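You operate a simulated robot arm through the tools that you are given. There is no shell and no other tool. Be economical: measure what you need, move in short steps, check, and stop when the job is done.

You run a simulated robot arm. Do the job below in one go: nothing can be reset, and whatever is moved stays where it is left.

TASK
Dust the floor lamp's dish with the green duster, light off, then set the upper dimmer to 3.
Fine: the duster goes back on the white desk. What is to be rubbed or washed off counts as gone when no trace of it is left.

It is judged by the outcome, as a careful person would: the job done as asked, and still so three seconds after it is handed in. It fails if anything else is knocked over, pushed out of place, dropped, spilled or broken.

THE ROBOT
A 7-joint arm with a two-finger parallel gripper, fixed in place. Base frame: the origin is at the foot of the arm, x ahead of it, y to its left, z up. Units: mm, rad, N and s.
With the tool pointing down near the work surface it reaches from about 100 to 680 mm from the base axis. Its first joint turns from -2.007 to 2.007 rad. Payload 3.91 kg.
The TCP is the grasp point between the finger pads, 30 mm short of the fingertips. In the tool frame z runs along the fingers and y along their closing line. The gripper opens to 110 mm. The fingers are 20 mm wide and 10 mm thick; the gripper's body (48 by 112 mm) begins 55 mm behind the TCP.
Orientation is told as [roll, pitch, yaw] about the base's x, y, z axes, in that order, counted from this pose: with the fingers straight down and closing along the base's y, the tool's x points along the base's -x, its y along +y and its z along -z.

THE INTERFACE
- The arm moves only by the tool nudge_tool. Its argument "increments" is a list of rows, each a list of 7 numbers: the turn, a rotation vector about the tool's x, y, z in rad, then the shift along the tool's x, y, z in cm, then the finger opening in cm, from 0 to 11. In form: [[ax, ay, az, dx, dy, dz, gripper], ...]. A call has 1 to 20 rows; each row shifts and turns the commanded pose from where the row before left it, along the tool's axes as they then stand. Rows are played at 5 a second. More than 50 mm and 0.15 rad between two rows, or a gripper value outside its range, and nothing of the call is played. Where a pose cannot be reached the arm comes as near as it can. A force on the tool above 40 N (or 10 N above the force at the start of the call, whichever is more), or a blocked arm, ends the call early, and 0.2 s more pass. The fingers move at their own pace (about 108 mm/s each) and stop on an object; they squeeze with about 29 N. The grip force told is the motor's: it shows also when the fingers shut on nothing. Time passes only in rows, and 0.2 s behind the last, so rows that do not move let the fingers close. The reply holds the time, the measured pose of the TCP, the force on the tool along the base axes, the opening and the grip force, in the units named above and with some noise, with the torque about the TCP (base axes, N m) and any sound that the robot's microphone picked up.
- Cameras (640 x 400 px; columns grow to the right, rows downward): "scene" is fixed at [220.7, -500.1, 1871.8]; the picture's right is [0.94, -0.34, 0.00], its down [-0.18, -0.50, -0.85] and it looks along [0.29, 0.80, -0.53] (base axes); focal length 336 px, centre (320, 200). "wrist" rides on the gripper at [72, 17, -103] in the tool frame; the picture's right is [-0.23, 0.97, 0.00], its down [-0.76, -0.18, -0.62] and it looks along [-0.61, -0.14, 0.78] (tool axes); focal length 222 px, centre (320, 200).
- camera(camera): a new picture of that camera. No time passes.
- lift_body(by): slides the trunk up (or, below 0, down) by that many mm; the arm rides with it, the base frame stays. It gives what a move gives, with no picture.
- measure_at(camera, pixels): for up to 12 pixels [column, row] of the newest picture of that camera ("zoom" is the newest enlarged one), the place [x, y, z] in the base frame of the surface seen there, good to about 2 mm. No time passes.
- enlarge(camera, box): a new picture of the part [left, top, right, bottom] of that camera's present view, enlarged. No time passes.
- finish_job(): hands the job in; it is judged then, once.

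Keep the steps short. Do not move on a guess: measure, check each grasp and each placing, and mend mistakes. In all there are 80 turns and 34 pictures (those below and enlarged ones count). Leave the gripper open and the arm clear of the work at the hand-in unless told otherwise, and finish with a single line.

The tools are called after "Call:" by a JSON object that holds its "method" and its "body". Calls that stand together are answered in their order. nudge_tool: Moves the arm, as the interface text tells. Its arguments: {"type":"object","properties":{"increments":{"type":"array","items":{"type":"array","items":{"type":"number"}}}},"required":["increments"]} The other tools are called the same way: lift_body (by) slides the trunk up or down; camera (camera) takes a picture; measure_at (camera, pixels) gives the place of the surface under pixels of a picture; enlarge (camera, box) takes an enlarged picture of a part of a camera's view; finish_job () hands the job in.

At the start:

```text
time: 0.0
ee_pos: [297.7, 365.3, 1367.5]
orientation: [0.0, 0.0, 0.001]
contact_force: [0.1, 0.3, -0.1]
ft_torque: [0.01, 0.03, 0.0]
opening: 110.3
grasp_force: 0.0
trunk travel left (down, up): [-925.0, 65.0]
```

scene: 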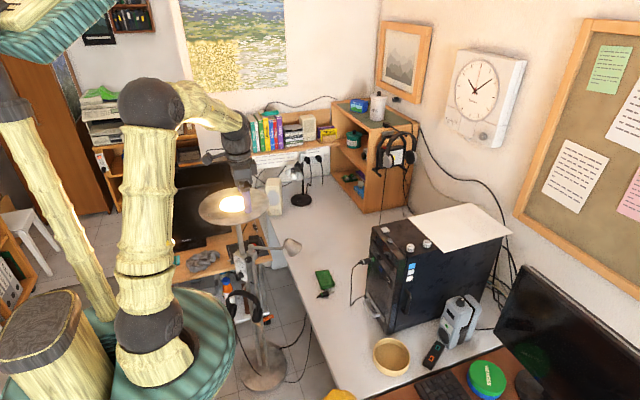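
wrist: 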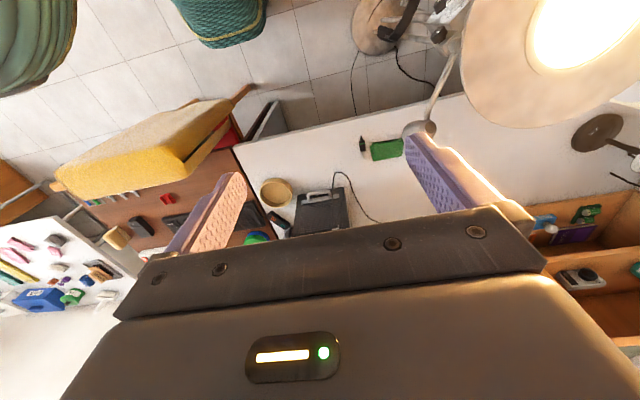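

I see the lamp with its lit dish near (235,205) and a green thing on the white desk near (324,280). I'll enlarge both areas.

Call:
{"method": "enlarge", "body": {"camera": "scene", "box": [180, 160, 340, 260]}}

Call:
{"method": "enlarge", "body": {"camera": "scene", "box": [200, 230, 360, 400]}}

Call:
{"method": "measure_at", "body": {"camera": "scene", "pixels": [[324, 277], [325, 293], [205, 205], [235, 205], [262, 200], [235, 222], [235, 190], [290, 245], [273, 190], [263, 375], [390, 355], [247, 262]]}}

```text
4.00 times, centred on (260, 210) of scene
```

zoom: 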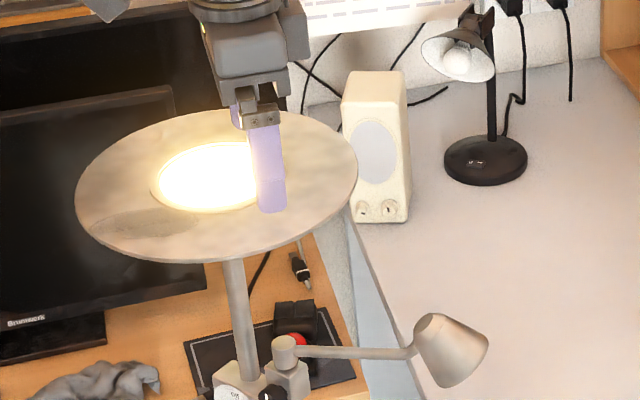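

```text
2.35 times, centred on (280, 315) of scene
```

zoom: 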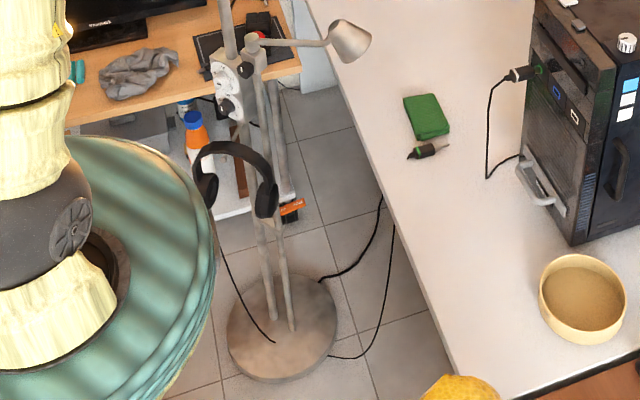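

```text
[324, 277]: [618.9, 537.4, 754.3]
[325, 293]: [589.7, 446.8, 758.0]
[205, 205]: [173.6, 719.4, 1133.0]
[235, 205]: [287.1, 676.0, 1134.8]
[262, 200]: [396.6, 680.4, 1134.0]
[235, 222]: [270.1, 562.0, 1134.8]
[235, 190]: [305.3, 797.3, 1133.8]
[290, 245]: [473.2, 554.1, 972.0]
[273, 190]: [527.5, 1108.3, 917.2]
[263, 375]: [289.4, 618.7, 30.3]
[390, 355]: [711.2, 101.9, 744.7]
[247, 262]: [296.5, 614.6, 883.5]
```

The lamp's pole carries dials near (245,262). I'll look closer.

Call:
{"method": "enlarge", "body": {"camera": "scene", "box": [224, 244, 272, 284]}}

Call:
{"method": "measure_at", "body": {"camera": "zoom", "pixels": [[320, 200], [200, 150], [200, 300]]}}

```text
10.00 times, centred on (248, 264) of scene
```

zoom: 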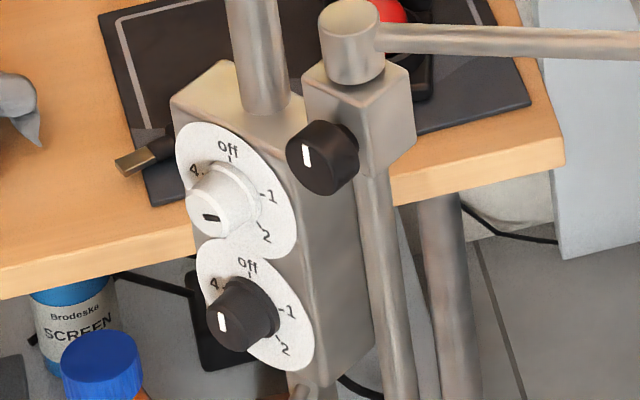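

```text
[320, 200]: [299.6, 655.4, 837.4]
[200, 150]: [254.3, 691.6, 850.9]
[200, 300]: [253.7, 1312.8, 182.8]
```

Two dials (white upper, black lower) with Off/1/2/(3)/4, plus a knob on the reading arm. I'll measure the dial plates and knobs.

Call:
{"method": "measure_at", "body": {"camera": "zoom", "pixels": [[215, 140], [280, 200], [272, 235], [185, 165], [210, 215], [235, 195], [225, 322], [268, 310], [300, 345], [240, 255], [322, 160], [260, 130]]}}

Call:
{"method": "enlarge", "body": {"camera": "scene", "box": [236, 254, 256, 282]}}

```text
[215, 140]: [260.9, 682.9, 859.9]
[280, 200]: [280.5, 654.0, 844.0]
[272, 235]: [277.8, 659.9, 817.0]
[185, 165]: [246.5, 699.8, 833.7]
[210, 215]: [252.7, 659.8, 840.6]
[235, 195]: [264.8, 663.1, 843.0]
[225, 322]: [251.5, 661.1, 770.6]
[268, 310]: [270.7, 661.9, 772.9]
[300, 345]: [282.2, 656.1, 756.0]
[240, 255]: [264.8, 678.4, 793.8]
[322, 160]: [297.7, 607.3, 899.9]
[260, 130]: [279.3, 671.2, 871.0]
```

```text
14.29 times, centred on (246, 268) of scene
```

zoom: 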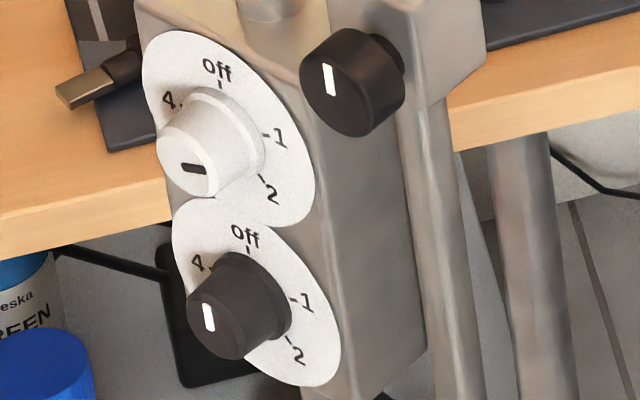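

I need to know what the green object on the white desk is, and what other green items might be the duster.

Call:
{"method": "enlarge", "body": {"camera": "scene", "box": [296, 258, 352, 308]}}

Call:
{"method": "enlarge", "body": {"camera": "wrist", "box": [340, 0, 640, 200]}}

```text
8.00 times, centred on (324, 283) of scene
```

zoom: 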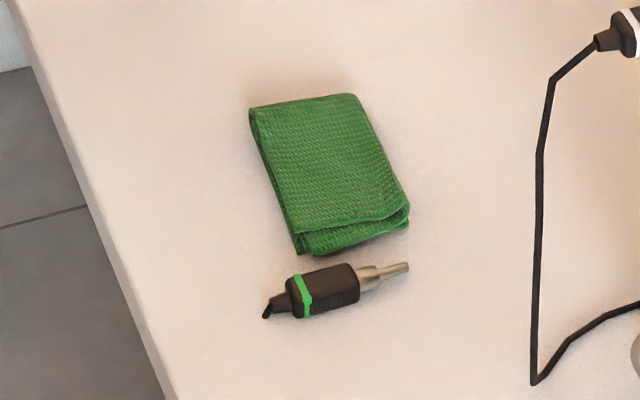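

```text
2.00 times, centred on (490, 100) of wrist
```

zoom: 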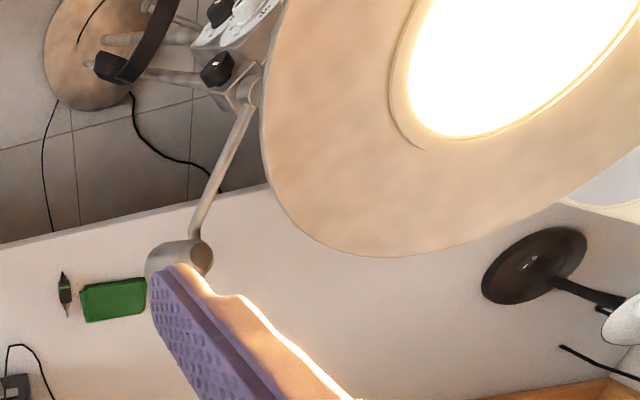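

The duster is the folded green cloth; a jack plug lies beside it and must not be touched. The dust looks like the grey patch at scene (217,215). I'll measure both.

Call:
{"method": "measure_at", "body": {"camera": "scene", "pixels": [[316, 272], [328, 270.5], [334, 283.5], [321.5, 287], [325, 279], [320, 292], [204, 215.5], [230, 215.5], [217.5, 212.5], [217.5, 220], [199.5, 209], [268, 203]]}}

Call:
{"method": "measure_at", "body": {"camera": "scene", "pixels": [[234.5, 188.5], [218, 224], [230, 224], [260, 217], [245, 196], [205, 197], [330, 290], [337, 280], [312, 285], [222, 205], [247, 207], [225, 213]]}}

Call:
{"method": "enlarge", "body": {"camera": "scene", "box": [194, 180, 274, 230]}}

```text
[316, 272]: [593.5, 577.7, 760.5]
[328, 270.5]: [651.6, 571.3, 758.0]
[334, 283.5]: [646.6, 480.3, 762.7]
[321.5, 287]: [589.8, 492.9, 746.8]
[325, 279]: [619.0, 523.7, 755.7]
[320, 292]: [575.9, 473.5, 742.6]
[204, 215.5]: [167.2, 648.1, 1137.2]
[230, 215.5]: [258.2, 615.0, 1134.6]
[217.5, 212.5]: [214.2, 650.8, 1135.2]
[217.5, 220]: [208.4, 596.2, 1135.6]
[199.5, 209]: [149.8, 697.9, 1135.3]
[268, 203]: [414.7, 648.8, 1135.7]
```

```text
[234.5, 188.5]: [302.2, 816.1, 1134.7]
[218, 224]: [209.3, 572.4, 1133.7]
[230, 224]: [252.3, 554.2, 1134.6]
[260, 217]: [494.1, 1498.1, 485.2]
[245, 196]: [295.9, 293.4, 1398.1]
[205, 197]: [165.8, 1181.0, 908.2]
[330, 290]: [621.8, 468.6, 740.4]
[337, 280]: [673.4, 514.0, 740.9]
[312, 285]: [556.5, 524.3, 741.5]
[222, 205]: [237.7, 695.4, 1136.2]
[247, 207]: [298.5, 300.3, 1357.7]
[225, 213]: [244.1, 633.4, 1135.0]
```

```text
8.00 times, centred on (234, 205) of scene
```

zoom: 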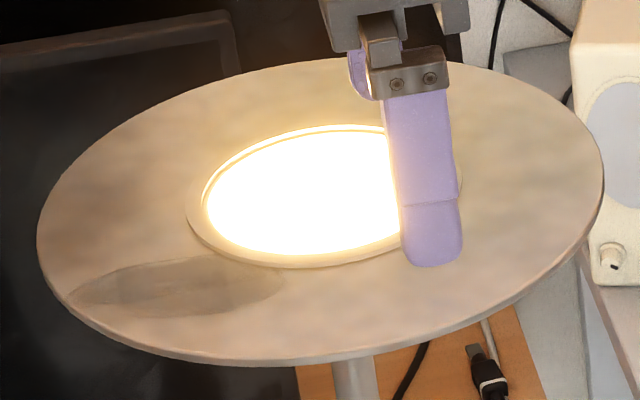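

Dish centre is about (282,680), z 1135; dust patch about (210,627). Before moving I check what stands below the arm (yellow thing, headphones, reading lamp).

Call:
{"method": "measure_at", "body": {"camera": "wrist", "pixels": [[100, 170], [180, 130], [240, 95], [220, 20], [270, 130], [375, 25], [440, 35], [418, 128], [390, 20], [275, 190], [30, 50], [300, 70]]}}

Call:
{"method": "measure_at", "body": {"camera": "scene", "pixels": [[340, 393], [228, 298], [247, 290], [264, 312], [245, 285], [282, 240], [297, 240], [200, 265], [215, 255], [300, 300], [150, 375], [240, 265]]}}

```text
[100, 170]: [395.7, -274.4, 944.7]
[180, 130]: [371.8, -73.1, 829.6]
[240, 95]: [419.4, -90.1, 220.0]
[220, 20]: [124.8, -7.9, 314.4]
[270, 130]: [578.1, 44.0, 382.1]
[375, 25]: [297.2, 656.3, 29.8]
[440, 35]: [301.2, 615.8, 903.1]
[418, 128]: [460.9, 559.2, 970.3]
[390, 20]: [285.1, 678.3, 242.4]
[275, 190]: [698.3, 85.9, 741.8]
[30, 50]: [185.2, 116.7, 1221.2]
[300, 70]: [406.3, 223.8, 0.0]
```

```text
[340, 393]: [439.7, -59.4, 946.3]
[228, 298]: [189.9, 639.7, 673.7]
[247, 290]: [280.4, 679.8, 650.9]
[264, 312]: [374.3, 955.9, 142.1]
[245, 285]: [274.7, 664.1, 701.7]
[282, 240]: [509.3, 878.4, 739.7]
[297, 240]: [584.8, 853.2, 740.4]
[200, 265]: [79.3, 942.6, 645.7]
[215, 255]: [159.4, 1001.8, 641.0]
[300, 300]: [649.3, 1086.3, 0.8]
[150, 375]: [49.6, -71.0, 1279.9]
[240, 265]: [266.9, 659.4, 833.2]
```

All measured obstacles (yellow chair z≤946 at y<−70, headphones z<700, lamp at y>540) are clear of the column the arm is in. I lower the trunk in two steps to bring the arm to dial height.

Call:
{"method": "lift_body", "body": {"by": -250}}

Call:
{"method": "lift_body", "body": {"by": -250}}

```text
time: 2.6
ee_pos: [296.7, 365.2, 1117.0]
orientation: [0.0, -0.001, 0.0]
contact_force: [0.6, -0.7, -0.2]
ft_torque: [0.01, 0.01, 0.02]
opening: 109.9
grasp_force: 0.0
trunk travel left (down, up): [-675.0, 315.0]
```

```text
time: 5.2
ee_pos: [296.2, 365.2, 866.9]
orientation: [-0.001, 0.0, 0.001]
contact_force: [-0.3, 0.2, 1.4]
ft_torque: [0.03, -0.01, 0.0]
opening: 109.9
grasp_force: 0.1
trunk travel left (down, up): [-425.0, 565.0]
```

Lowered cleanly. Next I shift to about (150,450,840), yaw by 0.62 and tilt half way so the fingers point at the dials.

Call:
{"method": "nudge_tool", "body": {"increments": [[0, 0, 0, 3.7, 2.1, 0.6, 6], [0, 0, 0, 3.7, 2.1, 0.6, 6], [0, 0, 0, 3.7, 2.1, 0.6, 6], [0, 0, 0, 3.7, 2.1, 0.6, 6], [0, 0, -0.124, 0, 0, 0, 6], [0, 0, -0.124, 0, 0, 0, 6], [0, 0, -0.124, 0, 0, 0, 6], [0, 0, -0.124, 0, 0, 0, 6], [0, 0, -0.124, 0, 0, 0, 6], [0, -0.14, 0, 0, 0, 0, 6], [0, -0.14, 0, 0, 0, 0, 6], [0, -0.14, 0, 0, 0, 0, 6], [0, -0.14, 0, 0, 0, 0, 6], [0, -0.14, 0, 0, 0, 0, 6]]}}

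```text
time: 8.2
ee_pos: [148.5, 449.1, 844.6]
orientation: [0.001, -0.701, 0.621]
contact_force: [-0.1, -1.0, 0.3]
ft_torque: [0.01, 0.01, -0.01]
opening: 59.8
grasp_force: 0.2
trunk travel left (down, up): [-425.0, 565.0]
```

Good. I finish the tilt to horizontal (another 0.87 rad).

Call:
{"method": "nudge_tool", "body": {"increments": [[0, -0.145, 0, 0, 0, 0, 6], [0, -0.145, 0, 0, 0, 0, 6], [0, -0.145, 0, 0, 0, 0, 6], [0, -0.145, 0, 0, 0, 0, 6], [0, -0.145, 0, 0, 0, 0, 6], [0, -0.145, 0, 0, 0, 0, 6], [0, 0, 0, 0, 0, 0, 6]]}}

Call:
{"method": "camera", "body": {"camera": "wrist"}}

```text
time: 9.8
ee_pos: [148.8, 449.1, 842.6]
orientation: [2.176, -1.57, -1.557]
contact_force: [-1.1, 0.1, -1.1]
ft_torque: [-0.02, -0.01, 0.0]
opening: 59.8
grasp_force: 0.2
trunk travel left (down, up): [-425.0, 565.0]
```

```text
24 pictures are left
```

wrist: 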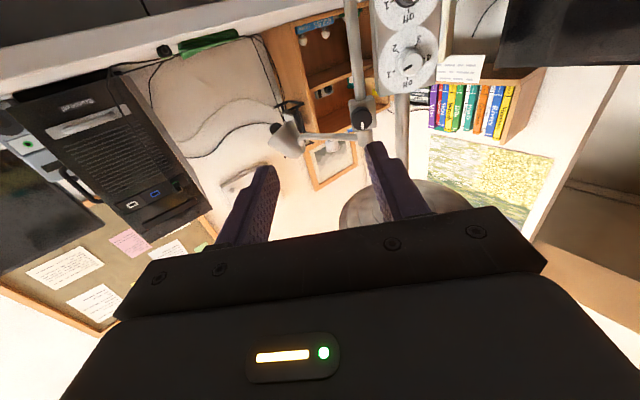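

The dials show upside down at (405,50). I'll enlarge them and measure.

Call:
{"method": "enlarge", "body": {"camera": "wrist", "box": [360, 0, 456, 100]}}

Call:
{"method": "measure_at", "body": {"camera": "wrist", "pixels": [[409, 65], [384, 65], [434, 65], [405, 85], [402, 40], [405, 10], [430, 45], [384, 45], [360, 118], [412, 62], [385, 20], [430, 20]]}}

```text
4.00 times, centred on (408, 50) of wrist
```

zoom: 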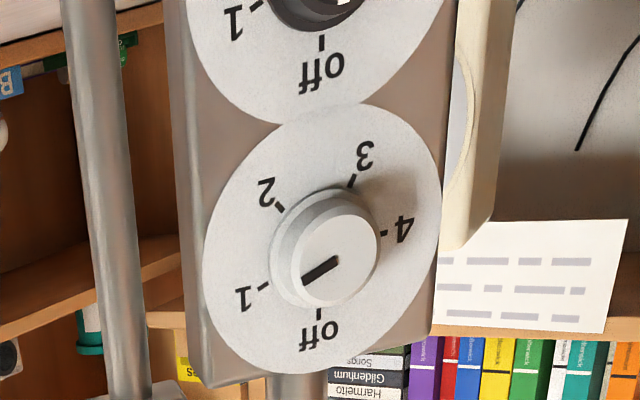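

```text
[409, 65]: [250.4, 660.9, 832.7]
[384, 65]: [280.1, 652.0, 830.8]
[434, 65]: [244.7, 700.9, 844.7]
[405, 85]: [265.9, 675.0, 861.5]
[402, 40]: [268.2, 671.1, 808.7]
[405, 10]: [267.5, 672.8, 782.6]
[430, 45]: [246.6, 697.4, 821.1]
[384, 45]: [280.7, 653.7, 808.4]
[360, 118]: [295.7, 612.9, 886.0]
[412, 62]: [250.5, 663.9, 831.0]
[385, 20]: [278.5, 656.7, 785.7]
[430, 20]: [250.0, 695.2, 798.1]
```

Upper dial points at 1; order clockwise is Off,1,2,3,4 at 72° steps. I measure the knob cap edges and ticks to find the axis.

Call:
{"method": "measure_at", "body": {"camera": "zoom", "pixels": [[299, 262], [376, 255], [340, 218], [335, 302], [340, 258], [318, 313], [263, 287], [277, 205], [352, 180], [384, 233], [318, 30], [305, 277]]}}

```text
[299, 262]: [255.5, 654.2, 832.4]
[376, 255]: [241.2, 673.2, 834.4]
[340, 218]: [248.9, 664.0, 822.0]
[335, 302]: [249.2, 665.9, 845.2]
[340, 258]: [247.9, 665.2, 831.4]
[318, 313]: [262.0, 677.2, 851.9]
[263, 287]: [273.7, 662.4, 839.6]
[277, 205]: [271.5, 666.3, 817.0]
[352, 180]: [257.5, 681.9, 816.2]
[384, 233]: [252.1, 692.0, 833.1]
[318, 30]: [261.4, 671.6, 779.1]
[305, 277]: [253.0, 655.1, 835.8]
```

Knob axis passes (263.4,676,832) along (0.8,0.6,0); cap at 19 mm off the plate, ~24 mm wide. I align laterally and approach to about 60 mm short, then check.

Call:
{"method": "nudge_tool", "body": {"increments": [[-0.0235, 0, 0, 0, 0, 0, 6], [0, 0, 0, 0.35, 3.76, 0, 6], [0, 0, 0, 0.35, 3.76, 0, 6], [0, 0, 0, 0.35, 3.76, 0, 6], [0, 0, 0, 0, 0, 4.5, 6], [0, 0, 0, 0, 0, 4.5, 6], [0, 0, 0, 0, 0, 4, 6], [0, 0, 0, 0, 0, 0, 6]]}}

Call:
{"method": "camera", "body": {"camera": "wrist"}}

```text
time: 11.6
ee_pos: [182.7, 617.3, 832.5]
orientation: [-0.178, -1.569, 0.822]
contact_force: [-0.3, -0.3, -0.5]
ft_torque: [0.03, -0.04, 0.01]
opening: 59.9
grasp_force: 0.0
trunk travel left (down, up): [-425.0, 565.0]
```

```text
22 pictures are left
```

wrist: 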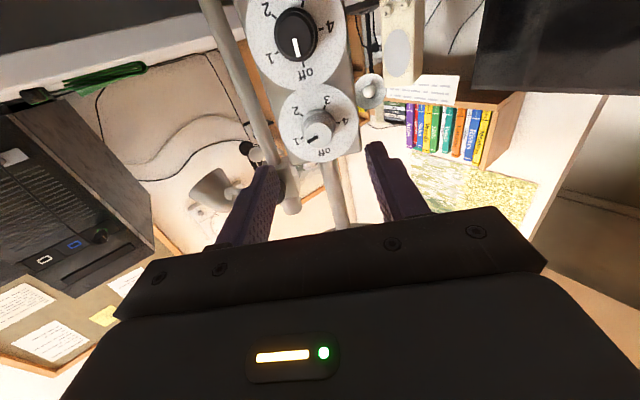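

The black lower dial points at Off, so the white one (at 1) drives the dish. I correct 1.5 mm sideways, advance 62 mm and close.

Call:
{"method": "nudge_tool", "body": {"increments": [[0, 0, 0, 0, -0.15, 2.2, 6], [0, 0, 0, 0, 0, 2, 6], [0, 0, 0, 0, 0, 2, 6], [0, 0, 0, 0, 0, 0, 6], [0, 0, 0, 0, 0, 0, 1.5], [0, 0, 0, 0, 0, 0, 1.5], [0, 0, 0, 0, 0, 0, 1.5]]}}

```text
time: 13.2
ee_pos: [232.8, 652.8, 833.2]
orientation: [-0.376, -1.572, 1.019]
contact_force: [0.6, 11.1, 2.4]
ft_torque: [0.03, -0.06, 0.37]
opening: 28.5
grasp_force: 29.0
trunk travel left (down, up): [-425.0, 565.0]
```

Knob held (28.5 mm). I ease 0.7 mm sideways and turn −1.257 rad (1→Off).

Call:
{"method": "nudge_tool", "body": {"increments": [[0, 0, 0, 0, 0.07, 0, 1.5], [0, 0, -0.14, 0, 0, 0, 1.5], [0, 0, -0.14, 0, 0, 0, 1.5], [0, 0, -0.14, 0, 0, 0, 1.5], [0, 0, -0.14, 0, 0, 0, 1.5], [0, 0, -0.14, 0, 0, 0, 1.5], [0, 0, -0.14, 0, 0, 0, 1.5], [0, 0, -0.14, 0, 0, 0, 1.5], [0, 0, -0.14, 0, 0, 0, 1.5], [0, 0, -0.137, 0, 0, 0, 1.5], [0, 0, 0, 0, 0, 0, 1.5]]}}

Call:
{"method": "camera", "body": {"camera": "wrist"}}

```text
time: 15.6
ee_pos: [234.3, 653.0, 833.1]
orientation: [-1.572, -0.314, 2.214]
contact_force: [-8.7, -10.2, 3.8]
ft_torque: [0.53, 0.35, -0.29]
opening: 28.6
grasp_force: 29.2
trunk travel left (down, up): [-425.0, 565.0]
```

```text
21 pictures are left
```

wrist: 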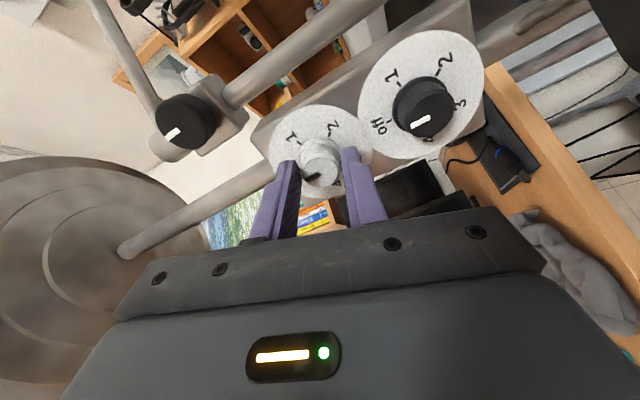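

I zoom to check the white mark, and look at the dish from the scene camera.

Call:
{"method": "enlarge", "body": {"camera": "wrist", "box": [250, 20, 490, 200]}}

Call:
{"method": "camera", "body": {"camera": "scene"}}

```text
2.22 times, centred on (370, 110) of wrist
```

zoom: 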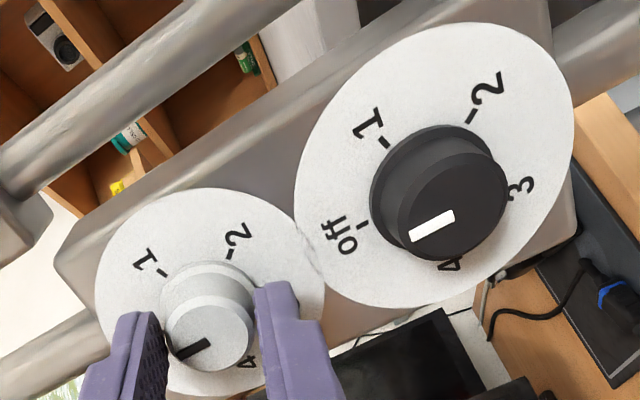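

```text
19 pictures are left
```

scene: 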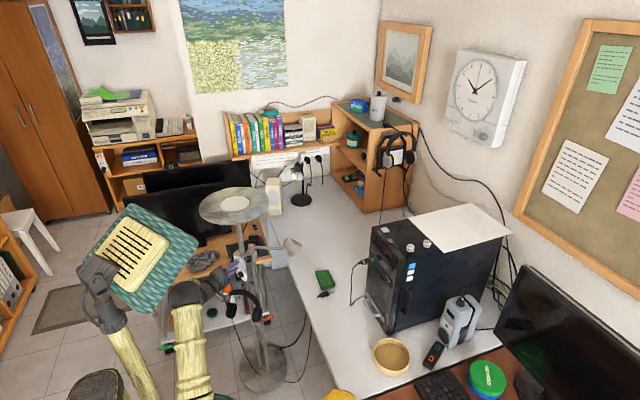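

Dish is dark now and the white mark is parallel to the black one at Off. I release, back off 130 mm, and turn the wrist back.

Call:
{"method": "nudge_tool", "body": {"increments": [[0, 0, 0, 0, 0, 0, 6], [0, 0, 0, 0, 0, 0, 6], [0, 0, 0, 0, 0, -4, 6], [0, 0, 0, 0, 0, -4.5, 6], [0, 0, 0, 0, 0, -4.5, 6], [0, 0, 0.14, 0, 0, -2, 6], [0, 0, 0.14, 0, 0, -2, 6], [0, 0, 0.14, 0, 0, -2, 6], [0, 0, 0.14, 0, 0, 0, 6], [0, 0, 0.14, 0, 0, 0, 6], [0, 0, 0.14, 0, 0, 0, 6], [0, 0, 0.14, 0, 0, 0, 6], [0, 0, 0.14, 0, 0, 0, 6], [0, 0, 0.137, 0, 0, 0, 6], [0, 0.14, 0, 0, 0, 0, 9], [0, 0.14, 0, 0, 0, 0, 9], [0, 0.14, 0, 0, 0, 0, 9], [0, 0.14, 0, 0, 0, 0, 9], [0, 0.14, 0, 0, 0, 0, 9]]}}

```text
time: 19.6
ee_pos: [82.6, 540.7, 831.9]
orientation: [0.002, -0.867, 0.642]
contact_force: [0.0, -0.6, -0.3]
ft_torque: [0.0, 0.02, 0.01]
opening: 89.8
grasp_force: 0.1
trunk travel left (down, up): [-425.0, 565.0]
```

Now I move to about (420,340,900), in front of the desk, and yaw so the closing line runs across the cloth's short side.

Call:
{"method": "nudge_tool", "body": {"increments": [[0, 0, 0, -1.65, -4.03, 0.777, 9], [0, 0, 0, -1.65, -4.03, 0.777, 9], [0, 0, 0, -1.65, -4.03, 0.777, 9], [0, 0, 0, -1.65, -4.03, 0.777, 9], [0, 0, 0, -1.65, -4.03, 0.777, 9], [0, 0, 0, -1.65, -4.03, 0.777, 9], [0, 0, 0, -1.65, -4.03, 0.777, 9], [0, 0, 0, -1.65, -4.03, 0.777, 9], [0, 0, 0, -1.65, -4.03, 0.777, 9], [-0.096, 0, -0.0815, 0, 0, 0, 9], [-0.096, 0, -0.0815, 0, 0, 0, 9], [-0.096, 0, -0.0815, 0, 0, 0, 9], [-0.096, 0, -0.0815, 0, 0, 0, 9], [-0.096, 0, -0.0815, 0, 0, 0, 9], [-0.096, 0, -0.0815, 0, 0, 0, 9], [-0.096, 0, -0.0815, 0, 0, 0, 9], [0, 0, 0, 0, 0, 0, 9]]}}

```text
time: 23.2
ee_pos: [421.5, 339.1, 900.1]
orientation: [-0.005, -0.869, 1.528]
contact_force: [0.1, 0.4, 0.0]
ft_torque: [0.01, -0.03, 0.02]
opening: 90.0
grasp_force: 0.1
trunk travel left (down, up): [-425.0, 565.0]
```

Pose reached. I go on to (610,400,860), short of the cloth, and take a wrist picture.

Call:
{"method": "nudge_tool", "body": {"increments": [[0, 0, 0, -0.284, -3.72, 1.57, 9], [0, 0, 0, -0.284, -3.72, 1.57, 9], [0, 0, 0, -0.284, -3.72, 1.57, 9], [0, 0, 0, -0.284, -3.72, 1.57, 9], [0, 0, 0, -0.284, -3.72, 1.57, 9], [0, 0, 0, 0, 0, 0, 9]]}}

Call:
{"method": "camera", "body": {"camera": "wrist"}}

```text
time: 24.6
ee_pos: [610.6, 401.6, 859.8]
orientation: [-0.003, -0.87, 1.529]
contact_force: [0.5, 0.4, -0.3]
ft_torque: [0.0, -0.01, 0.0]
opening: 90.1
grasp_force: 0.1
trunk travel left (down, up): [-425.0, 565.0]
```

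```text
18 pictures are left
```

wrist: 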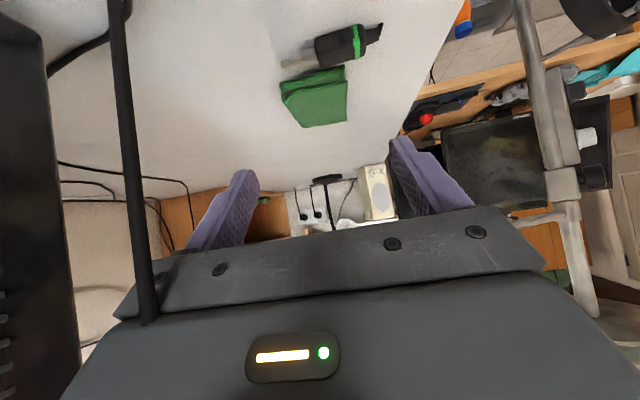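

Reached. A black cable hangs on the +x side; I measure it and the cloth edges, jack, and the tower.

Call:
{"method": "measure_at", "body": {"camera": "wrist", "pixels": [[125, 100], [140, 260], [120, 10], [40, 100], [283, 100], [345, 68], [347, 120], [303, 127], [290, 62], [375, 35], [320, 95], [60, 40]]}}

Call:
{"method": "enlarge", "body": {"camera": "wrist", "box": [250, 10, 410, 140]}}

Call:
{"method": "enlarge", "body": {"camera": "scene", "box": [270, 220, 430, 340]}}

```text
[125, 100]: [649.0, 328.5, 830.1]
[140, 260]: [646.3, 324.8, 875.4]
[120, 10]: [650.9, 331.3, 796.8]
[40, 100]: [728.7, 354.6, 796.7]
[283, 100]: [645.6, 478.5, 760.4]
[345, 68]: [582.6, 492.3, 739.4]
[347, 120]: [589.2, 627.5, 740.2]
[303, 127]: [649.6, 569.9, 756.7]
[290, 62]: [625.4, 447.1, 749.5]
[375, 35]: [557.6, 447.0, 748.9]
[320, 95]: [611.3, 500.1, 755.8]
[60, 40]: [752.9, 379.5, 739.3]
```

```text
3.08 times, centred on (330, 75) of wrist
```

zoom: 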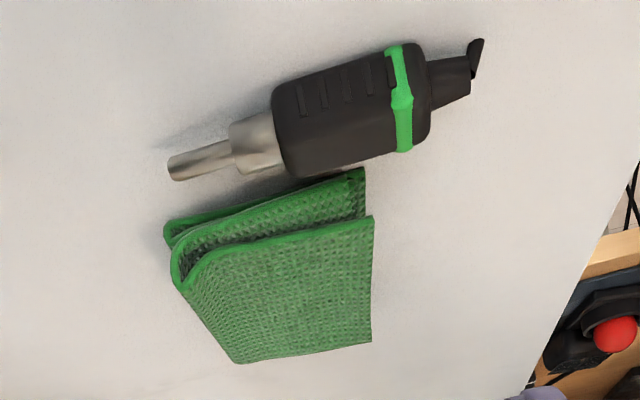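

```text
3.33 times, centred on (350, 280) of scene
```

zoom: 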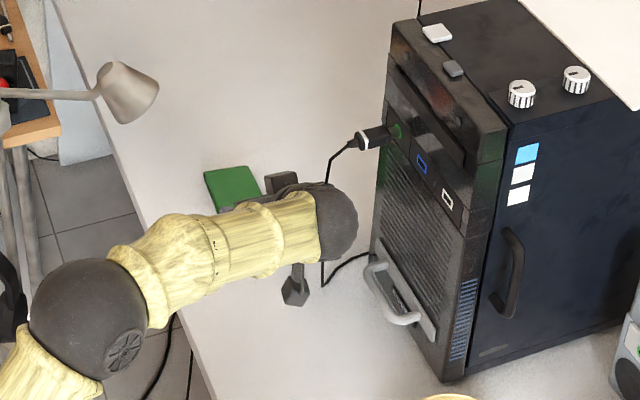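

The cable (649,328,≤875+) is close to the hand's +x side. I swing the hand away by yawing −0.2, which still straddles the cloth, then shift sideways 20 mm and advance part way.

Call:
{"method": "measure_at", "body": {"camera": "zoom", "pixels": [[328, 172], [345, 145], [358, 140], [323, 280], [350, 260], [110, 70], [130, 118]]}}

Call:
{"method": "nudge_tool", "body": {"increments": [[0.076, 0, 0.0647, 0, 0, 0, 9], [0.076, 0, 0.0647, 0, 0, 0, 9], [0, 0, 0, 0, 1.05, 1, 9], [0, 0, 0, 0, 1, 2, 9], [0, 0, 0, 0, 0, 2, 9], [0, 0, 0, 0, 0, 2, 9], [0, 0, 0, 0, 0, 0, 9]]}}

Call:
{"method": "camera", "body": {"camera": "wrist"}}

```text
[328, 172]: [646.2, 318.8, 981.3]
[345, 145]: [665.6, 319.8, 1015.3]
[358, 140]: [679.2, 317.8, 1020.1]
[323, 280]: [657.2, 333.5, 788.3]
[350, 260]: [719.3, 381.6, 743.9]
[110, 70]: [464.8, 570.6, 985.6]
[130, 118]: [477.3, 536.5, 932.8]
```

```text
time: 26.2
ee_pos: [602.4, 459.8, 813.2]
orientation: [-0.001, -0.868, 1.327]
contact_force: [0.3, -0.5, -0.5]
ft_torque: [-0.01, 0.0, 0.03]
opening: 90.2
grasp_force: 0.0
trunk travel left (down, up): [-425.0, 565.0]
```

```text
15 pictures are left
```

wrist: 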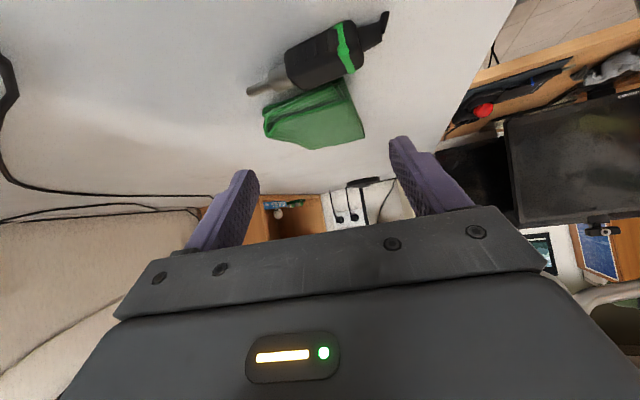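

Cable tops at z 1020, now ~30 mm clear of the wrist. The cloth sits between the fingers; I advance 68 mm along the tool to TCP z≈770 and check height before closing.

Call:
{"method": "nudge_tool", "body": {"increments": [[0, 0, 0, -0.1, -0.15, 2, 9], [0, 0, 0, 0, 0, 2, 9], [0, 0, 0, 0, 0, 1.5, 9], [0, 0, 0, 0, 0, 1.2, 9], [0, 0, 0, 0, 0, 0, 9]]}}

Call:
{"method": "camera", "body": {"camera": "wrist"}}

```text
time: 27.4
ee_pos: [617.2, 507.7, 772.0]
orientation: [-0.002, -0.869, 1.327]
contact_force: [0.0, 0.4, -0.5]
ft_torque: [-0.03, 0.03, 0.03]
opening: 89.8
grasp_force: 0.1
trunk travel left (down, up): [-425.0, 565.0]
```

```text
14 pictures are left
```

wrist: 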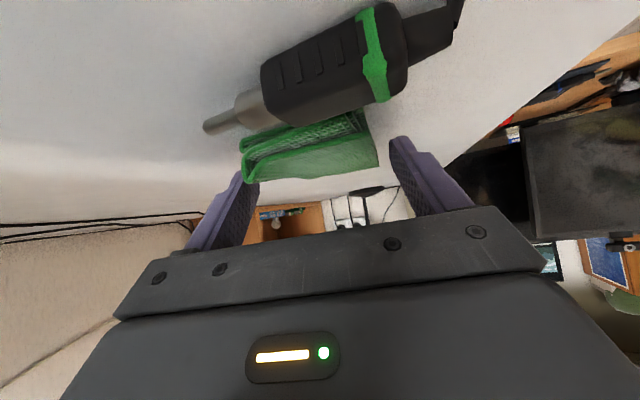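

Fingers straddle the cloth. I lower 2 mm and close.

Call:
{"method": "nudge_tool", "body": {"increments": [[0, 0, 0, 0.15, 0, 0.13, 9], [0, 0, 0, 0, 0, 0, 7], [0, 0, 0, 0, 0, 0, 6], [0, 0, 0, 0, 0, 0, 5], [0, 0, 0, 0, 0, 0, 4], [0, 0, 0, 0, 0, 0, 4], [0, 0, 0, 0, 0, 0, 4]]}}

```text
time: 29.0
ee_pos: [616.8, 505.7, 771.0]
orientation: [-0.001, -0.869, 1.326]
contact_force: [-0.4, -0.7, 0.1]
ft_torque: [0.03, 0.01, 0.0]
opening: 64.6
grasp_force: 29.1
trunk travel left (down, up): [-425.0, 565.0]
```

Held at 64.6 mm with 29 N. I lift straight up 60 mm and look.

Call:
{"method": "nudge_tool", "body": {"increments": [[0, 0, 0, -0.76, 0, -0.65, 4], [0, 0, 0, -1.52, 0, -1.29, 4], [0, 0, 0, -1.52, 0, -1.29, 4], [0, 0, 0, -0.76, 0, -0.65, 4], [0, 0, 0, 0, 0, 0, 4]]}}

Call:
{"method": "camera", "body": {"camera": "wrist"}}

```text
time: 30.2
ee_pos: [617.3, 507.4, 830.8]
orientation: [-0.001, -0.869, 1.328]
contact_force: [-0.3, 0.2, 0.0]
ft_torque: [-0.01, -0.01, 0.04]
opening: 64.5
grasp_force: 28.7
trunk travel left (down, up): [-425.0, 565.0]
```

```text
13 pictures are left
```

wrist: 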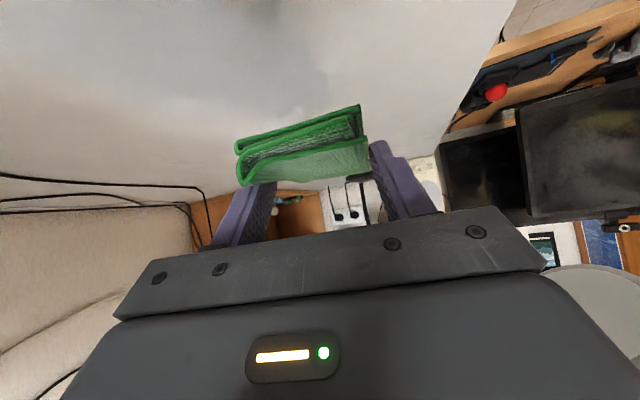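

Cloth is held level. I measure its underside edges and then raise the trunk 400 mm, staying clear of the cable and reading lamp.

Call:
{"method": "measure_at", "body": {"camera": "wrist", "pixels": [[240, 145], [358, 107], [245, 183], [366, 140], [300, 127], [250, 160], [355, 125], [300, 170], [243, 142], [365, 170]]}}

Call:
{"method": "lift_body", "body": {"by": 200}}

Call:
{"method": "lift_body", "body": {"by": 200}}

```text
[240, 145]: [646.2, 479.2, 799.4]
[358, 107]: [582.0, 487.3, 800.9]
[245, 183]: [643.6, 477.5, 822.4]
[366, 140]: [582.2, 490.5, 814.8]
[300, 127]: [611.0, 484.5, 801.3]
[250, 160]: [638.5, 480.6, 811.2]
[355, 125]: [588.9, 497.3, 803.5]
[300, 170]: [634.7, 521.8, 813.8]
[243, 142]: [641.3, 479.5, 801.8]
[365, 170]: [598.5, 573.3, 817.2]
```

```text
time: 32.3
ee_pos: [616.7, 506.5, 1030.6]
orientation: [-0.002, -0.869, 1.326]
contact_force: [0.1, -1.0, 0.6]
ft_torque: [0.0, 0.01, -0.03]
opening: 64.6
grasp_force: 29.3
trunk travel left (down, up): [-625.0, 365.0]
```

```text
time: 34.5
ee_pos: [617.1, 507.7, 1229.7]
orientation: [-0.003, -0.868, 1.326]
contact_force: [-0.3, 0.0, 0.3]
ft_torque: [0.01, 0.02, -0.01]
opening: 64.8
grasp_force: 28.4
trunk travel left (down, up): [-825.0, 165.0]
```

Cloth bottom is 31 mm below TCP z, so contact comes at TCP z≈1166. I carry it over the patch to TCP (206,597,1230).

Call:
{"method": "nudge_tool", "body": {"increments": [[0, 0, 0, 0.088, 4.2, -0.104, 4], [0, 0, 0, 0.088, 4.2, -0.104, 4], [0, 0, 0, 0.088, 4.2, -0.104, 4], [0, 0, 0, 0.088, 4.2, -0.104, 4], [0, 0, 0, 0.088, 4.2, -0.104, 4], [0, 0, 0, 0.088, 4.2, -0.104, 4], [0, 0, 0, 0.088, 4.2, -0.104, 4], [0, 0, 0, 0.088, 4.2, -0.104, 4], [0, 0, 0, 0.088, 4.2, -0.104, 4], [0, 0, 0, 0.088, 4.2, -0.104, 4], [0, 0, 0, 0, 0, 0, 4]]}}

Call:
{"method": "enlarge", "body": {"camera": "scene", "box": [170, 150, 290, 230]}}

```text
time: 36.9
ee_pos: [206.1, 592.6, 1226.6]
orientation: [-0.005, -0.87, 1.325]
contact_force: [0.2, 0.2, 0.1]
ft_torque: [0.01, -0.01, 0.0]
opening: 64.2
grasp_force: 29.1
trunk travel left (down, up): [-825.0, 165.0]
```

```text
5.00 times, centred on (230, 190) of scene
```

zoom: 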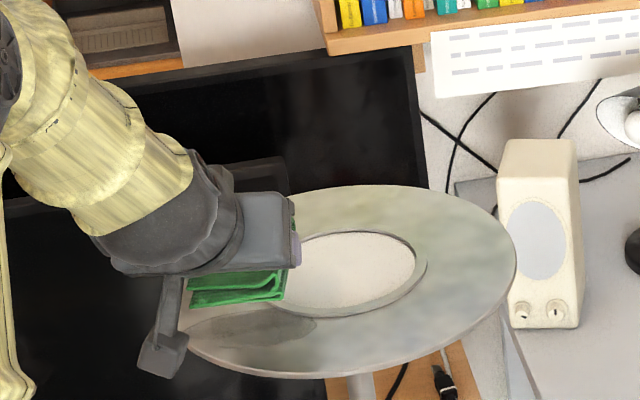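

The patch is still visible just ahead/below of the cloth. I lower to TCP z≈1168, just above contact.

Call:
{"method": "nudge_tool", "body": {"increments": [[0, 0, 0, 1.52, 0, 1.29, 4], [0, 0, 0, 1.52, 0, 1.29, 4], [0, 0, 0, 0.91, 0, 0.78, 4], [0, 0, 0, 0.46, 0, 0.39, 4], [0, 0, 0, 0, 0, 0, 4]]}}

```text
time: 38.1
ee_pos: [205.7, 595.6, 1169.8]
orientation: [-0.001, -0.87, 1.326]
contact_force: [-0.3, -1.7, -0.6]
ft_torque: [0.01, -0.02, 0.01]
opening: 64.1
grasp_force: 29.0
trunk travel left (down, up): [-825.0, 165.0]
```

Next 1 mm steps down, 4 mm in all, watching the force.

Call:
{"method": "nudge_tool", "body": {"increments": [[0, 0, 0, 0.076, 0, 0.065, 4], [0, 0, 0, 0.076, 0, 0.065, 4], [0, 0, 0, 0.076, 0, 0.065, 4], [0, 0, 0, 0.076, 0, 0.065, 4]]}}

```text
time: 39.1
ee_pos: [206.4, 596.0, 1166.7]
orientation: [-0.005, -0.868, 1.328]
contact_force: [0.8, -0.4, 0.2]
ft_torque: [-0.01, 0.0, 0.04]
opening: 64.1
grasp_force: 29.1
trunk travel left (down, up): [-825.0, 165.0]
```

Call:
{"method": "nudge_tool", "body": {"increments": [[0, 0, 0, 0.076, 0, 0.065, 4], [0, 0, 0, 0.076, 0, 0.065, 4], [0, 0, 0, 0, 0, 0, 4]]}}

```text
time: 39.9
ee_pos: [207.5, 598.0, 1164.9]
orientation: [-0.002, -0.87, 1.326]
contact_force: [1.1, -0.6, 4.1]
ft_torque: [-0.11, -0.03, 0.02]
opening: 64.1
grasp_force: 29.1
trunk travel left (down, up): [-825.0, 165.0]
```

Contact at 4 N. I wipe sideways ±37 mm across the patch.

Call:
{"method": "nudge_tool", "body": {"increments": [[0, 0, 0, 0.196, 1.212, -0.231, 4], [0, 0, 0, 0.196, 1.212, -0.231, 4], [0, 0, 0, 0.196, 1.212, -0.231, 4], [0, 0, 0, -0.196, -1.212, 0.231, 4], [0, 0, 0, -0.196, -1.212, 0.231, 4], [0, 0, 0, -0.196, -1.212, 0.231, 4], [0, 0, 0, -0.196, -1.212, 0.231, 4], [0, 0, 0, -0.196, -1.212, 0.231, 4], [0, 0, 0, -0.196, -1.212, 0.231, 4], [0, 0, 0, 0.196, 1.212, -0.231, 4], [0, 0, 0, 0.196, 1.212, -0.231, 4], [0, 0, 0, 0.196, 1.212, -0.231, 4], [0, 0, 0, 0.196, 1.212, -0.231, 4], [0, 0, 0, 0.196, 1.212, -0.231, 4], [0, 0, 0, 0.196, 1.212, -0.231, 4]]}}

```text
time: 43.1
ee_pos: [167.3, 596.2, 1164.0]
orientation: [-0.004, -0.868, 1.328]
contact_force: [1.1, -1.2, 4.5]
ft_torque: [0.12, -0.09, -0.08]
opening: 64.2
grasp_force: 29.2
trunk travel left (down, up): [-825.0, 165.0]
```

Force steady. I sweep once more with a 15 mm further-in offset and then a nearer one, then check.

Call:
{"method": "nudge_tool", "body": {"increments": [[0, 0, 0, -0.471, 0.182, 0.554, 4], [0, 0, 0, -0.471, 0.182, 0.554, 4], [0, 0, 0, -0.196, -1.212, 0.231, 4], [0, 0, 0, -0.196, -1.212, 0.231, 4], [0, 0, 0, -0.196, -1.212, 0.231, 4], [0, 0, 0, -0.196, -1.212, 0.231, 4], [0, 0, 0, -0.196, -1.212, 0.231, 4], [0, 0, 0, -0.196, -1.212, 0.231, 4], [0, 0, 0, 0.471, -0.182, -0.554, 4], [0, 0, 0, 0.471, -0.182, -0.554, 4], [0, 0, 0, 0.471, -0.182, -0.554, 4], [0, 0, 0, 0.196, 1.212, -0.231, 4], [0, 0, 0, 0.196, 1.212, -0.231, 4], [0, 0, 0, 0.196, 1.212, -0.231, 4], [0, 0, 0, 0.196, 1.212, -0.231, 4], [0, 0, 0, 0.196, 1.212, -0.231, 4], [0, 0, 0, 0.196, 1.212, -0.231, 4]]}}

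```text
time: 46.7
ee_pos: [168.7, 588.4, 1164.0]
orientation: [-0.001, -0.873, 1.324]
contact_force: [2.5, -1.3, 3.8]
ft_torque: [0.17, -0.18, -0.09]
opening: 64.3
grasp_force: 29.0
trunk travel left (down, up): [-825.0, 165.0]
```

I lift 80 mm and shift right 100 mm to expose the patch, then look.

Call:
{"method": "nudge_tool", "body": {"increments": [[0, 0, 0, -1.524, 0, -1.294, 4], [0, 0, 0, -1.524, 0, -1.294, 4], [0, 0, 0, -1.524, 0, -1.294, 4], [0, 0, 0, -1.524, 0, -1.294, 4], [0, 0, 0, -0.52, -3.23, 0.616, 4], [0, 0, 0, -0.52, -3.23, 0.616, 4], [0, 0, 0, -0.52, -3.23, 0.616, 4], [0, 0, 0, 0, 0, 0, 4]]}}

Call:
{"method": "enlarge", "body": {"camera": "scene", "box": [180, 170, 290, 240]}}

```text
time: 48.5
ee_pos: [267.4, 586.7, 1243.3]
orientation: [-0.004, -0.869, 1.328]
contact_force: [-0.5, 0.1, -0.4]
ft_torque: [-0.02, -0.03, 0.0]
opening: 64.4
grasp_force: 29.3
trunk travel left (down, up): [-825.0, 165.0]
```

```text
5.71 times, centred on (235, 205) of scene
```

zoom: 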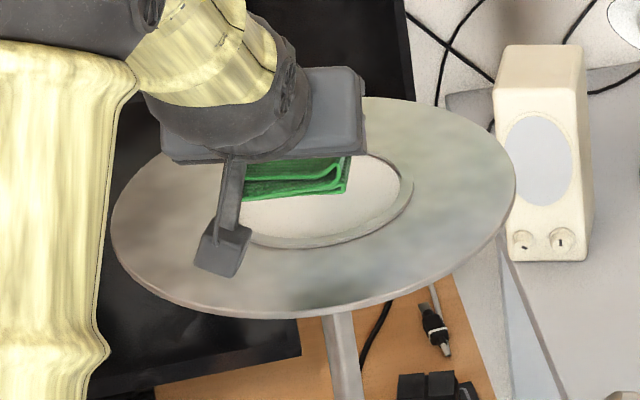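

The patch region looks clean, but the camera block hides a part. I move the arm off toward the desk and look again.

Call:
{"method": "nudge_tool", "body": {"increments": [[0, 0, 0, -0.7, -4.3, 0.82, 4], [0, 0, 0, -0.7, -4.3, 0.82, 4], [0, 0, 0, -0.7, -4.3, 0.82, 4], [0, 0, 0, -0.7, -4.3, 0.82, 4], [0, 0, 0, -0.7, -4.3, 0.82, 4], [0, 0, 0, 0, 0, 0, 4]]}}

Call:
{"method": "enlarge", "body": {"camera": "scene", "box": [190, 180, 280, 236]}}

```text
time: 49.9
ee_pos: [490.4, 587.7, 1247.2]
orientation: [-0.004, -0.867, 1.329]
contact_force: [0.5, 0.5, 0.0]
ft_torque: [-0.01, 0.0, -0.01]
opening: 64.3
grasp_force: 29.3
trunk travel left (down, up): [-825.0, 165.0]
```

```text
7.11 times, centred on (235, 208) of scene
```

zoom: 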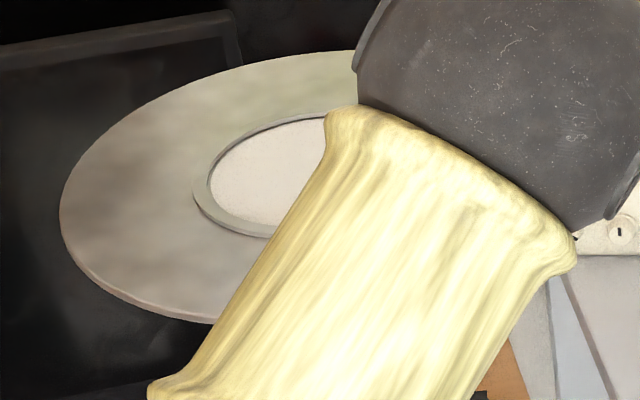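

The left and centre are clean. I carry on to above the cloth's old place and look once more at the front of the dish.

Call:
{"method": "nudge_tool", "body": {"increments": [[0, 0, 0, 0.757, -3.565, -0.89, 4], [0, 0, 0, 0.757, -3.565, -0.89, 4], [0, 0, 0, 0.757, -3.565, -0.89, 4], [0, 0, 0, 0.757, -3.565, -0.89, 4], [0, 0, 0, 0, 0, 0, 4]]}}

Call:
{"method": "enlarge", "body": {"camera": "scene", "box": [190, 180, 280, 236]}}

```text
time: 51.1
ee_pos: [615.8, 507.6, 1244.2]
orientation: [-0.002, -0.869, 1.328]
contact_force: [-0.3, 0.5, 0.2]
ft_torque: [-0.02, -0.01, 0.02]
opening: 64.2
grasp_force: 29.5
trunk travel left (down, up): [-825.0, 165.0]
```

```text
7.11 times, centred on (235, 208) of scene
```

zoom: 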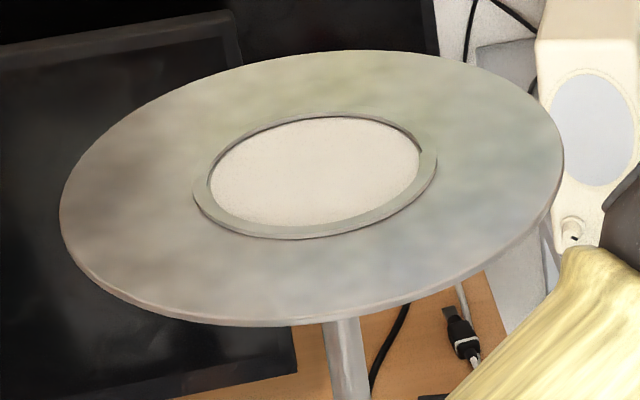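

Dish is clean and unmoved. I lower the trunk 400 mm over the desk along the same free column.

Call:
{"method": "lift_body", "body": {"by": -200}}

Call:
{"method": "lift_body", "body": {"by": -200}}

```text
time: 53.3
ee_pos: [616.0, 507.9, 1043.3]
orientation: [-0.001, -0.869, 1.326]
contact_force: [0.0, 0.5, -0.5]
ft_torque: [-0.06, 0.03, 0.01]
opening: 64.4
grasp_force: 29.3
trunk travel left (down, up): [-625.0, 365.0]
```

```text
time: 55.4
ee_pos: [617.4, 508.5, 843.4]
orientation: [-0.001, -0.869, 1.326]
contact_force: [0.3, -0.9, 0.1]
ft_torque: [0.0, 0.01, -0.03]
opening: 64.3
grasp_force: 28.7
trunk travel left (down, up): [-425.0, 565.0]
```

Next +8 mm in y and down 70 mm to TCP z≈773.

Call:
{"method": "nudge_tool", "body": {"increments": [[0, 0, 0, -0.5, 0.19, 0.59, 4], [0, 0, 0, 1.52, 0, 1.29, 4], [0, 0, 0, 1.52, 0, 1.29, 4], [0, 0, 0, 1.52, 0, 1.29, 4], [0, 0, 0, 0.762, 0, 0.647, 4], [0, 0, 0, 0, 0, 0, 4]]}}

```text
time: 56.8
ee_pos: [617.3, 516.3, 772.3]
orientation: [-0.002, -0.87, 1.326]
contact_force: [0.3, -0.1, -0.2]
ft_torque: [0.05, -0.03, 0.01]
opening: 64.3
grasp_force: 29.5
trunk travel left (down, up): [-425.0, 565.0]
```

Call:
{"method": "nudge_tool", "body": {"increments": [[0, 0, 0, 0.076, 0, 0.065, 4], [0, 0, 0, 0.076, 0, 0.065, 4], [0, 0, 0, 0, 0, 0, 4]]}}

```text
time: 57.6
ee_pos: [618.5, 516.4, 771.3]
orientation: [-0.003, -0.869, 1.326]
contact_force: [-0.2, 0.3, -0.1]
ft_torque: [0.01, 0.02, 0.03]
opening: 64.3
grasp_force: 28.6
trunk travel left (down, up): [-425.0, 565.0]
```

No contact yet; two more 1 mm steps.

Call:
{"method": "nudge_tool", "body": {"increments": [[0, 0, 0, 0.076, 0, 0.065, 4], [0, 0, 0, 0.076, 0, 0.065, 4], [0, 0, 0, 0, 0, 0, 4]]}}

```text
time: 58.4
ee_pos: [618.0, 516.5, 770.1]
orientation: [-0.004, -0.872, 1.325]
contact_force: [0.7, 1.3, 4.7]
ft_torque: [0.1, 0.01, -0.01]
opening: 64.6
grasp_force: 28.3
trunk travel left (down, up): [-425.0, 565.0]
```

Contact with the desk (4.7 N). I open to 90 mm and back out along the tool axis 140 mm, then check.

Call:
{"method": "nudge_tool", "body": {"increments": [[0, 0, 0, 0, 0, 0, 7.5], [0, 0, 0, 0, 0, 0, 9], [0, 0, 0, 0, 0, 0, 9], [0, 0, 0, 0, 0, -2, 9], [0, 0, 0, 0, 0, -3, 9], [0, 0, 0, 0, 0, -4, 9], [0, 0, 0, 0, 0, -4, 9], [0, 0, 0, 0, 0, 0, 9]]}}

Call:
{"method": "camera", "body": {"camera": "wrist"}}

```text
time: 60.2
ee_pos: [592.0, 421.0, 851.0]
orientation: [-0.001, -0.87, 1.335]
contact_force: [-1.1, 1.2, -0.5]
ft_torque: [-0.02, -0.02, -0.02]
opening: 90.0
grasp_force: 0.1
trunk travel left (down, up): [-425.0, 565.0]
```

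```text
8 pictures are left
```

wrist: 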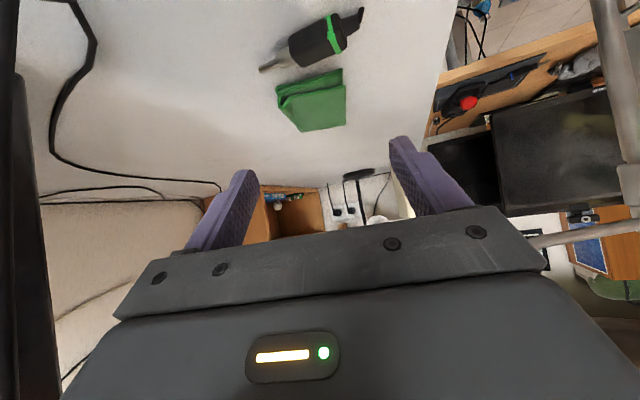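

Cloth lies flat on the desk in its place and the jack is undisturbed. I retrace the way back to in front of the dial.

Call:
{"method": "nudge_tool", "body": {"increments": [[0, 0, 0, 0.81, 2.93, -2.47, 9], [0, 0, 0, 0.81, 2.93, -2.47, 9], [0, 0, 0, 0.81, 2.93, -2.47, 6], [0, 0, 0, 0.81, 2.93, -2.47, 6], [0, 0, 0, 0.81, 2.93, -2.47, 6], [0.0877, 0, 0.0744, 0, 0, 0, 6], [0.0877, 0, 0.0744, 0, 0, 0, 6], [0.0877, 0, 0.0744, 0, 0, 0, 6], [0.0877, 0, 0.0744, 0, 0, 0, 6], [0.0877, 0, 0.0744, 0, 0, 0, 6], [0.0877, 0, 0.0744, 0, 0, 0, 6], [0, 0, 0, 1.652, 4.05, -0.779, 6], [0, 0, 0, 1.652, 4.05, -0.779, 6], [0, 0, 0, 1.652, 4.05, -0.779, 6], [0, 0, 0, 1.652, 4.05, -0.779, 6], [0, 0, 0, 1.652, 4.05, -0.779, 6], [0, 0, 0, 1.652, 4.05, -0.779, 6], [0, 0, 0, 1.652, 4.05, -0.779, 6], [0, 0, 0, 1.652, 4.05, -0.779, 6], [0, 0, 0, 1.652, 4.05, -0.779, 6]]}}

```text
time: 64.4
ee_pos: [87.6, 543.3, 832.6]
orientation: [0.0, -0.87, 0.632]
contact_force: [-0.3, -1.3, 0.1]
ft_torque: [0.01, 0.06, 0.0]
opening: 60.0
grasp_force: 0.0
trunk travel left (down, up): [-425.0, 565.0]
```

Now I tilt to horizontal, fix the small yaw error, and pre-turn the wrist −1.257 to have travel for the turn.

Call:
{"method": "nudge_tool", "body": {"increments": [[0, -0.14, 0, 0, 0, 0, 6], [0, -0.14, 0, 0, 0, 0, 6], [0, -0.14, 0, 0, 0, 0, 6], [0, -0.14, 0, 0, 0, 0, 6], [0, -0.141, 0, 0, 0, 0, 6], [-0.0115, 0, 0, 0, 0, 0, 6], [0, 0, -0.14, 0, 0, 0, 6], [0, 0, -0.14, 0, 0, 0, 6], [0, 0, -0.14, 0, 0, 0, 6], [0, 0, -0.14, 0, 0, 0, 6], [0, 0, -0.14, 0, 0, 0, 6], [0, 0, -0.14, 0, 0, 0, 6], [0, 0, -0.14, 0, 0, 0, 6], [0, 0, -0.14, 0, 0, 0, 6], [0, 0, -0.137, 0, 0, 0, 6], [0, 0, 0, 0, 0, 0, 6]]}}

```text
time: 67.8
ee_pos: [82.8, 542.1, 833.4]
orientation: [-1.57, -0.312, 2.22]
contact_force: [0.9, -0.5, -0.3]
ft_torque: [-0.02, -0.01, -0.01]
opening: 60.2
grasp_force: 0.0
trunk travel left (down, up): [-425.0, 565.0]
```

Orientation matches the former grasp. I correct ~2.5 mm sideways and advance 125 mm, then look.

Call:
{"method": "nudge_tool", "body": {"increments": [[0, 0, 0, 0.24, -0.08, 4, 6], [0, 0, 0, 0, 0, 4.5, 6], [0, 0, 0, 0, 0, 4, 6], [0, 0, 0, 0, 0, 0, 6]]}}

Call:
{"method": "camera", "body": {"camera": "wrist"}}

```text
time: 68.8
ee_pos: [186.8, 616.7, 829.8]
orientation: [-1.571, -0.316, 2.219]
contact_force: [0.4, 0.8, 0.9]
ft_torque: [-0.02, -0.02, -0.02]
opening: 60.3
grasp_force: 0.1
trunk travel left (down, up): [-425.0, 565.0]
```

```text
7 pictures are left
```

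wrist: 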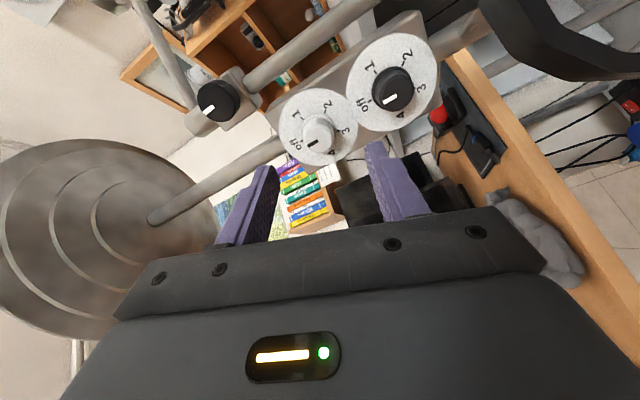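

Aligned; white and black marks both at Off. I advance 60 mm with a 2 mm lift and close on the knob.

Call:
{"method": "nudge_tool", "body": {"increments": [[0, 0, 0, -0.06, -0.19, 2, 6], [0, 0, 0, 0, 0, 2, 6], [0, 0, 0, 0, 0, 2, 6], [0, 0, 0, 0, 0, 0, 6], [0, 0, 0, 0, 0, 0, 1.5], [0, 0, 0, 0, 0, 0, 1.5], [0, 0, 0, 0, 0, 0, 1.5]]}}

```text
time: 70.4
ee_pos: [231.5, 653.9, 835.4]
orientation: [-1.566, -0.312, 2.219]
contact_force: [-1.0, 2.3, 0.1]
ft_torque: [-0.12, 0.22, 0.17]
opening: 28.5
grasp_force: 29.8
trunk travel left (down, up): [-425.0, 565.0]
```

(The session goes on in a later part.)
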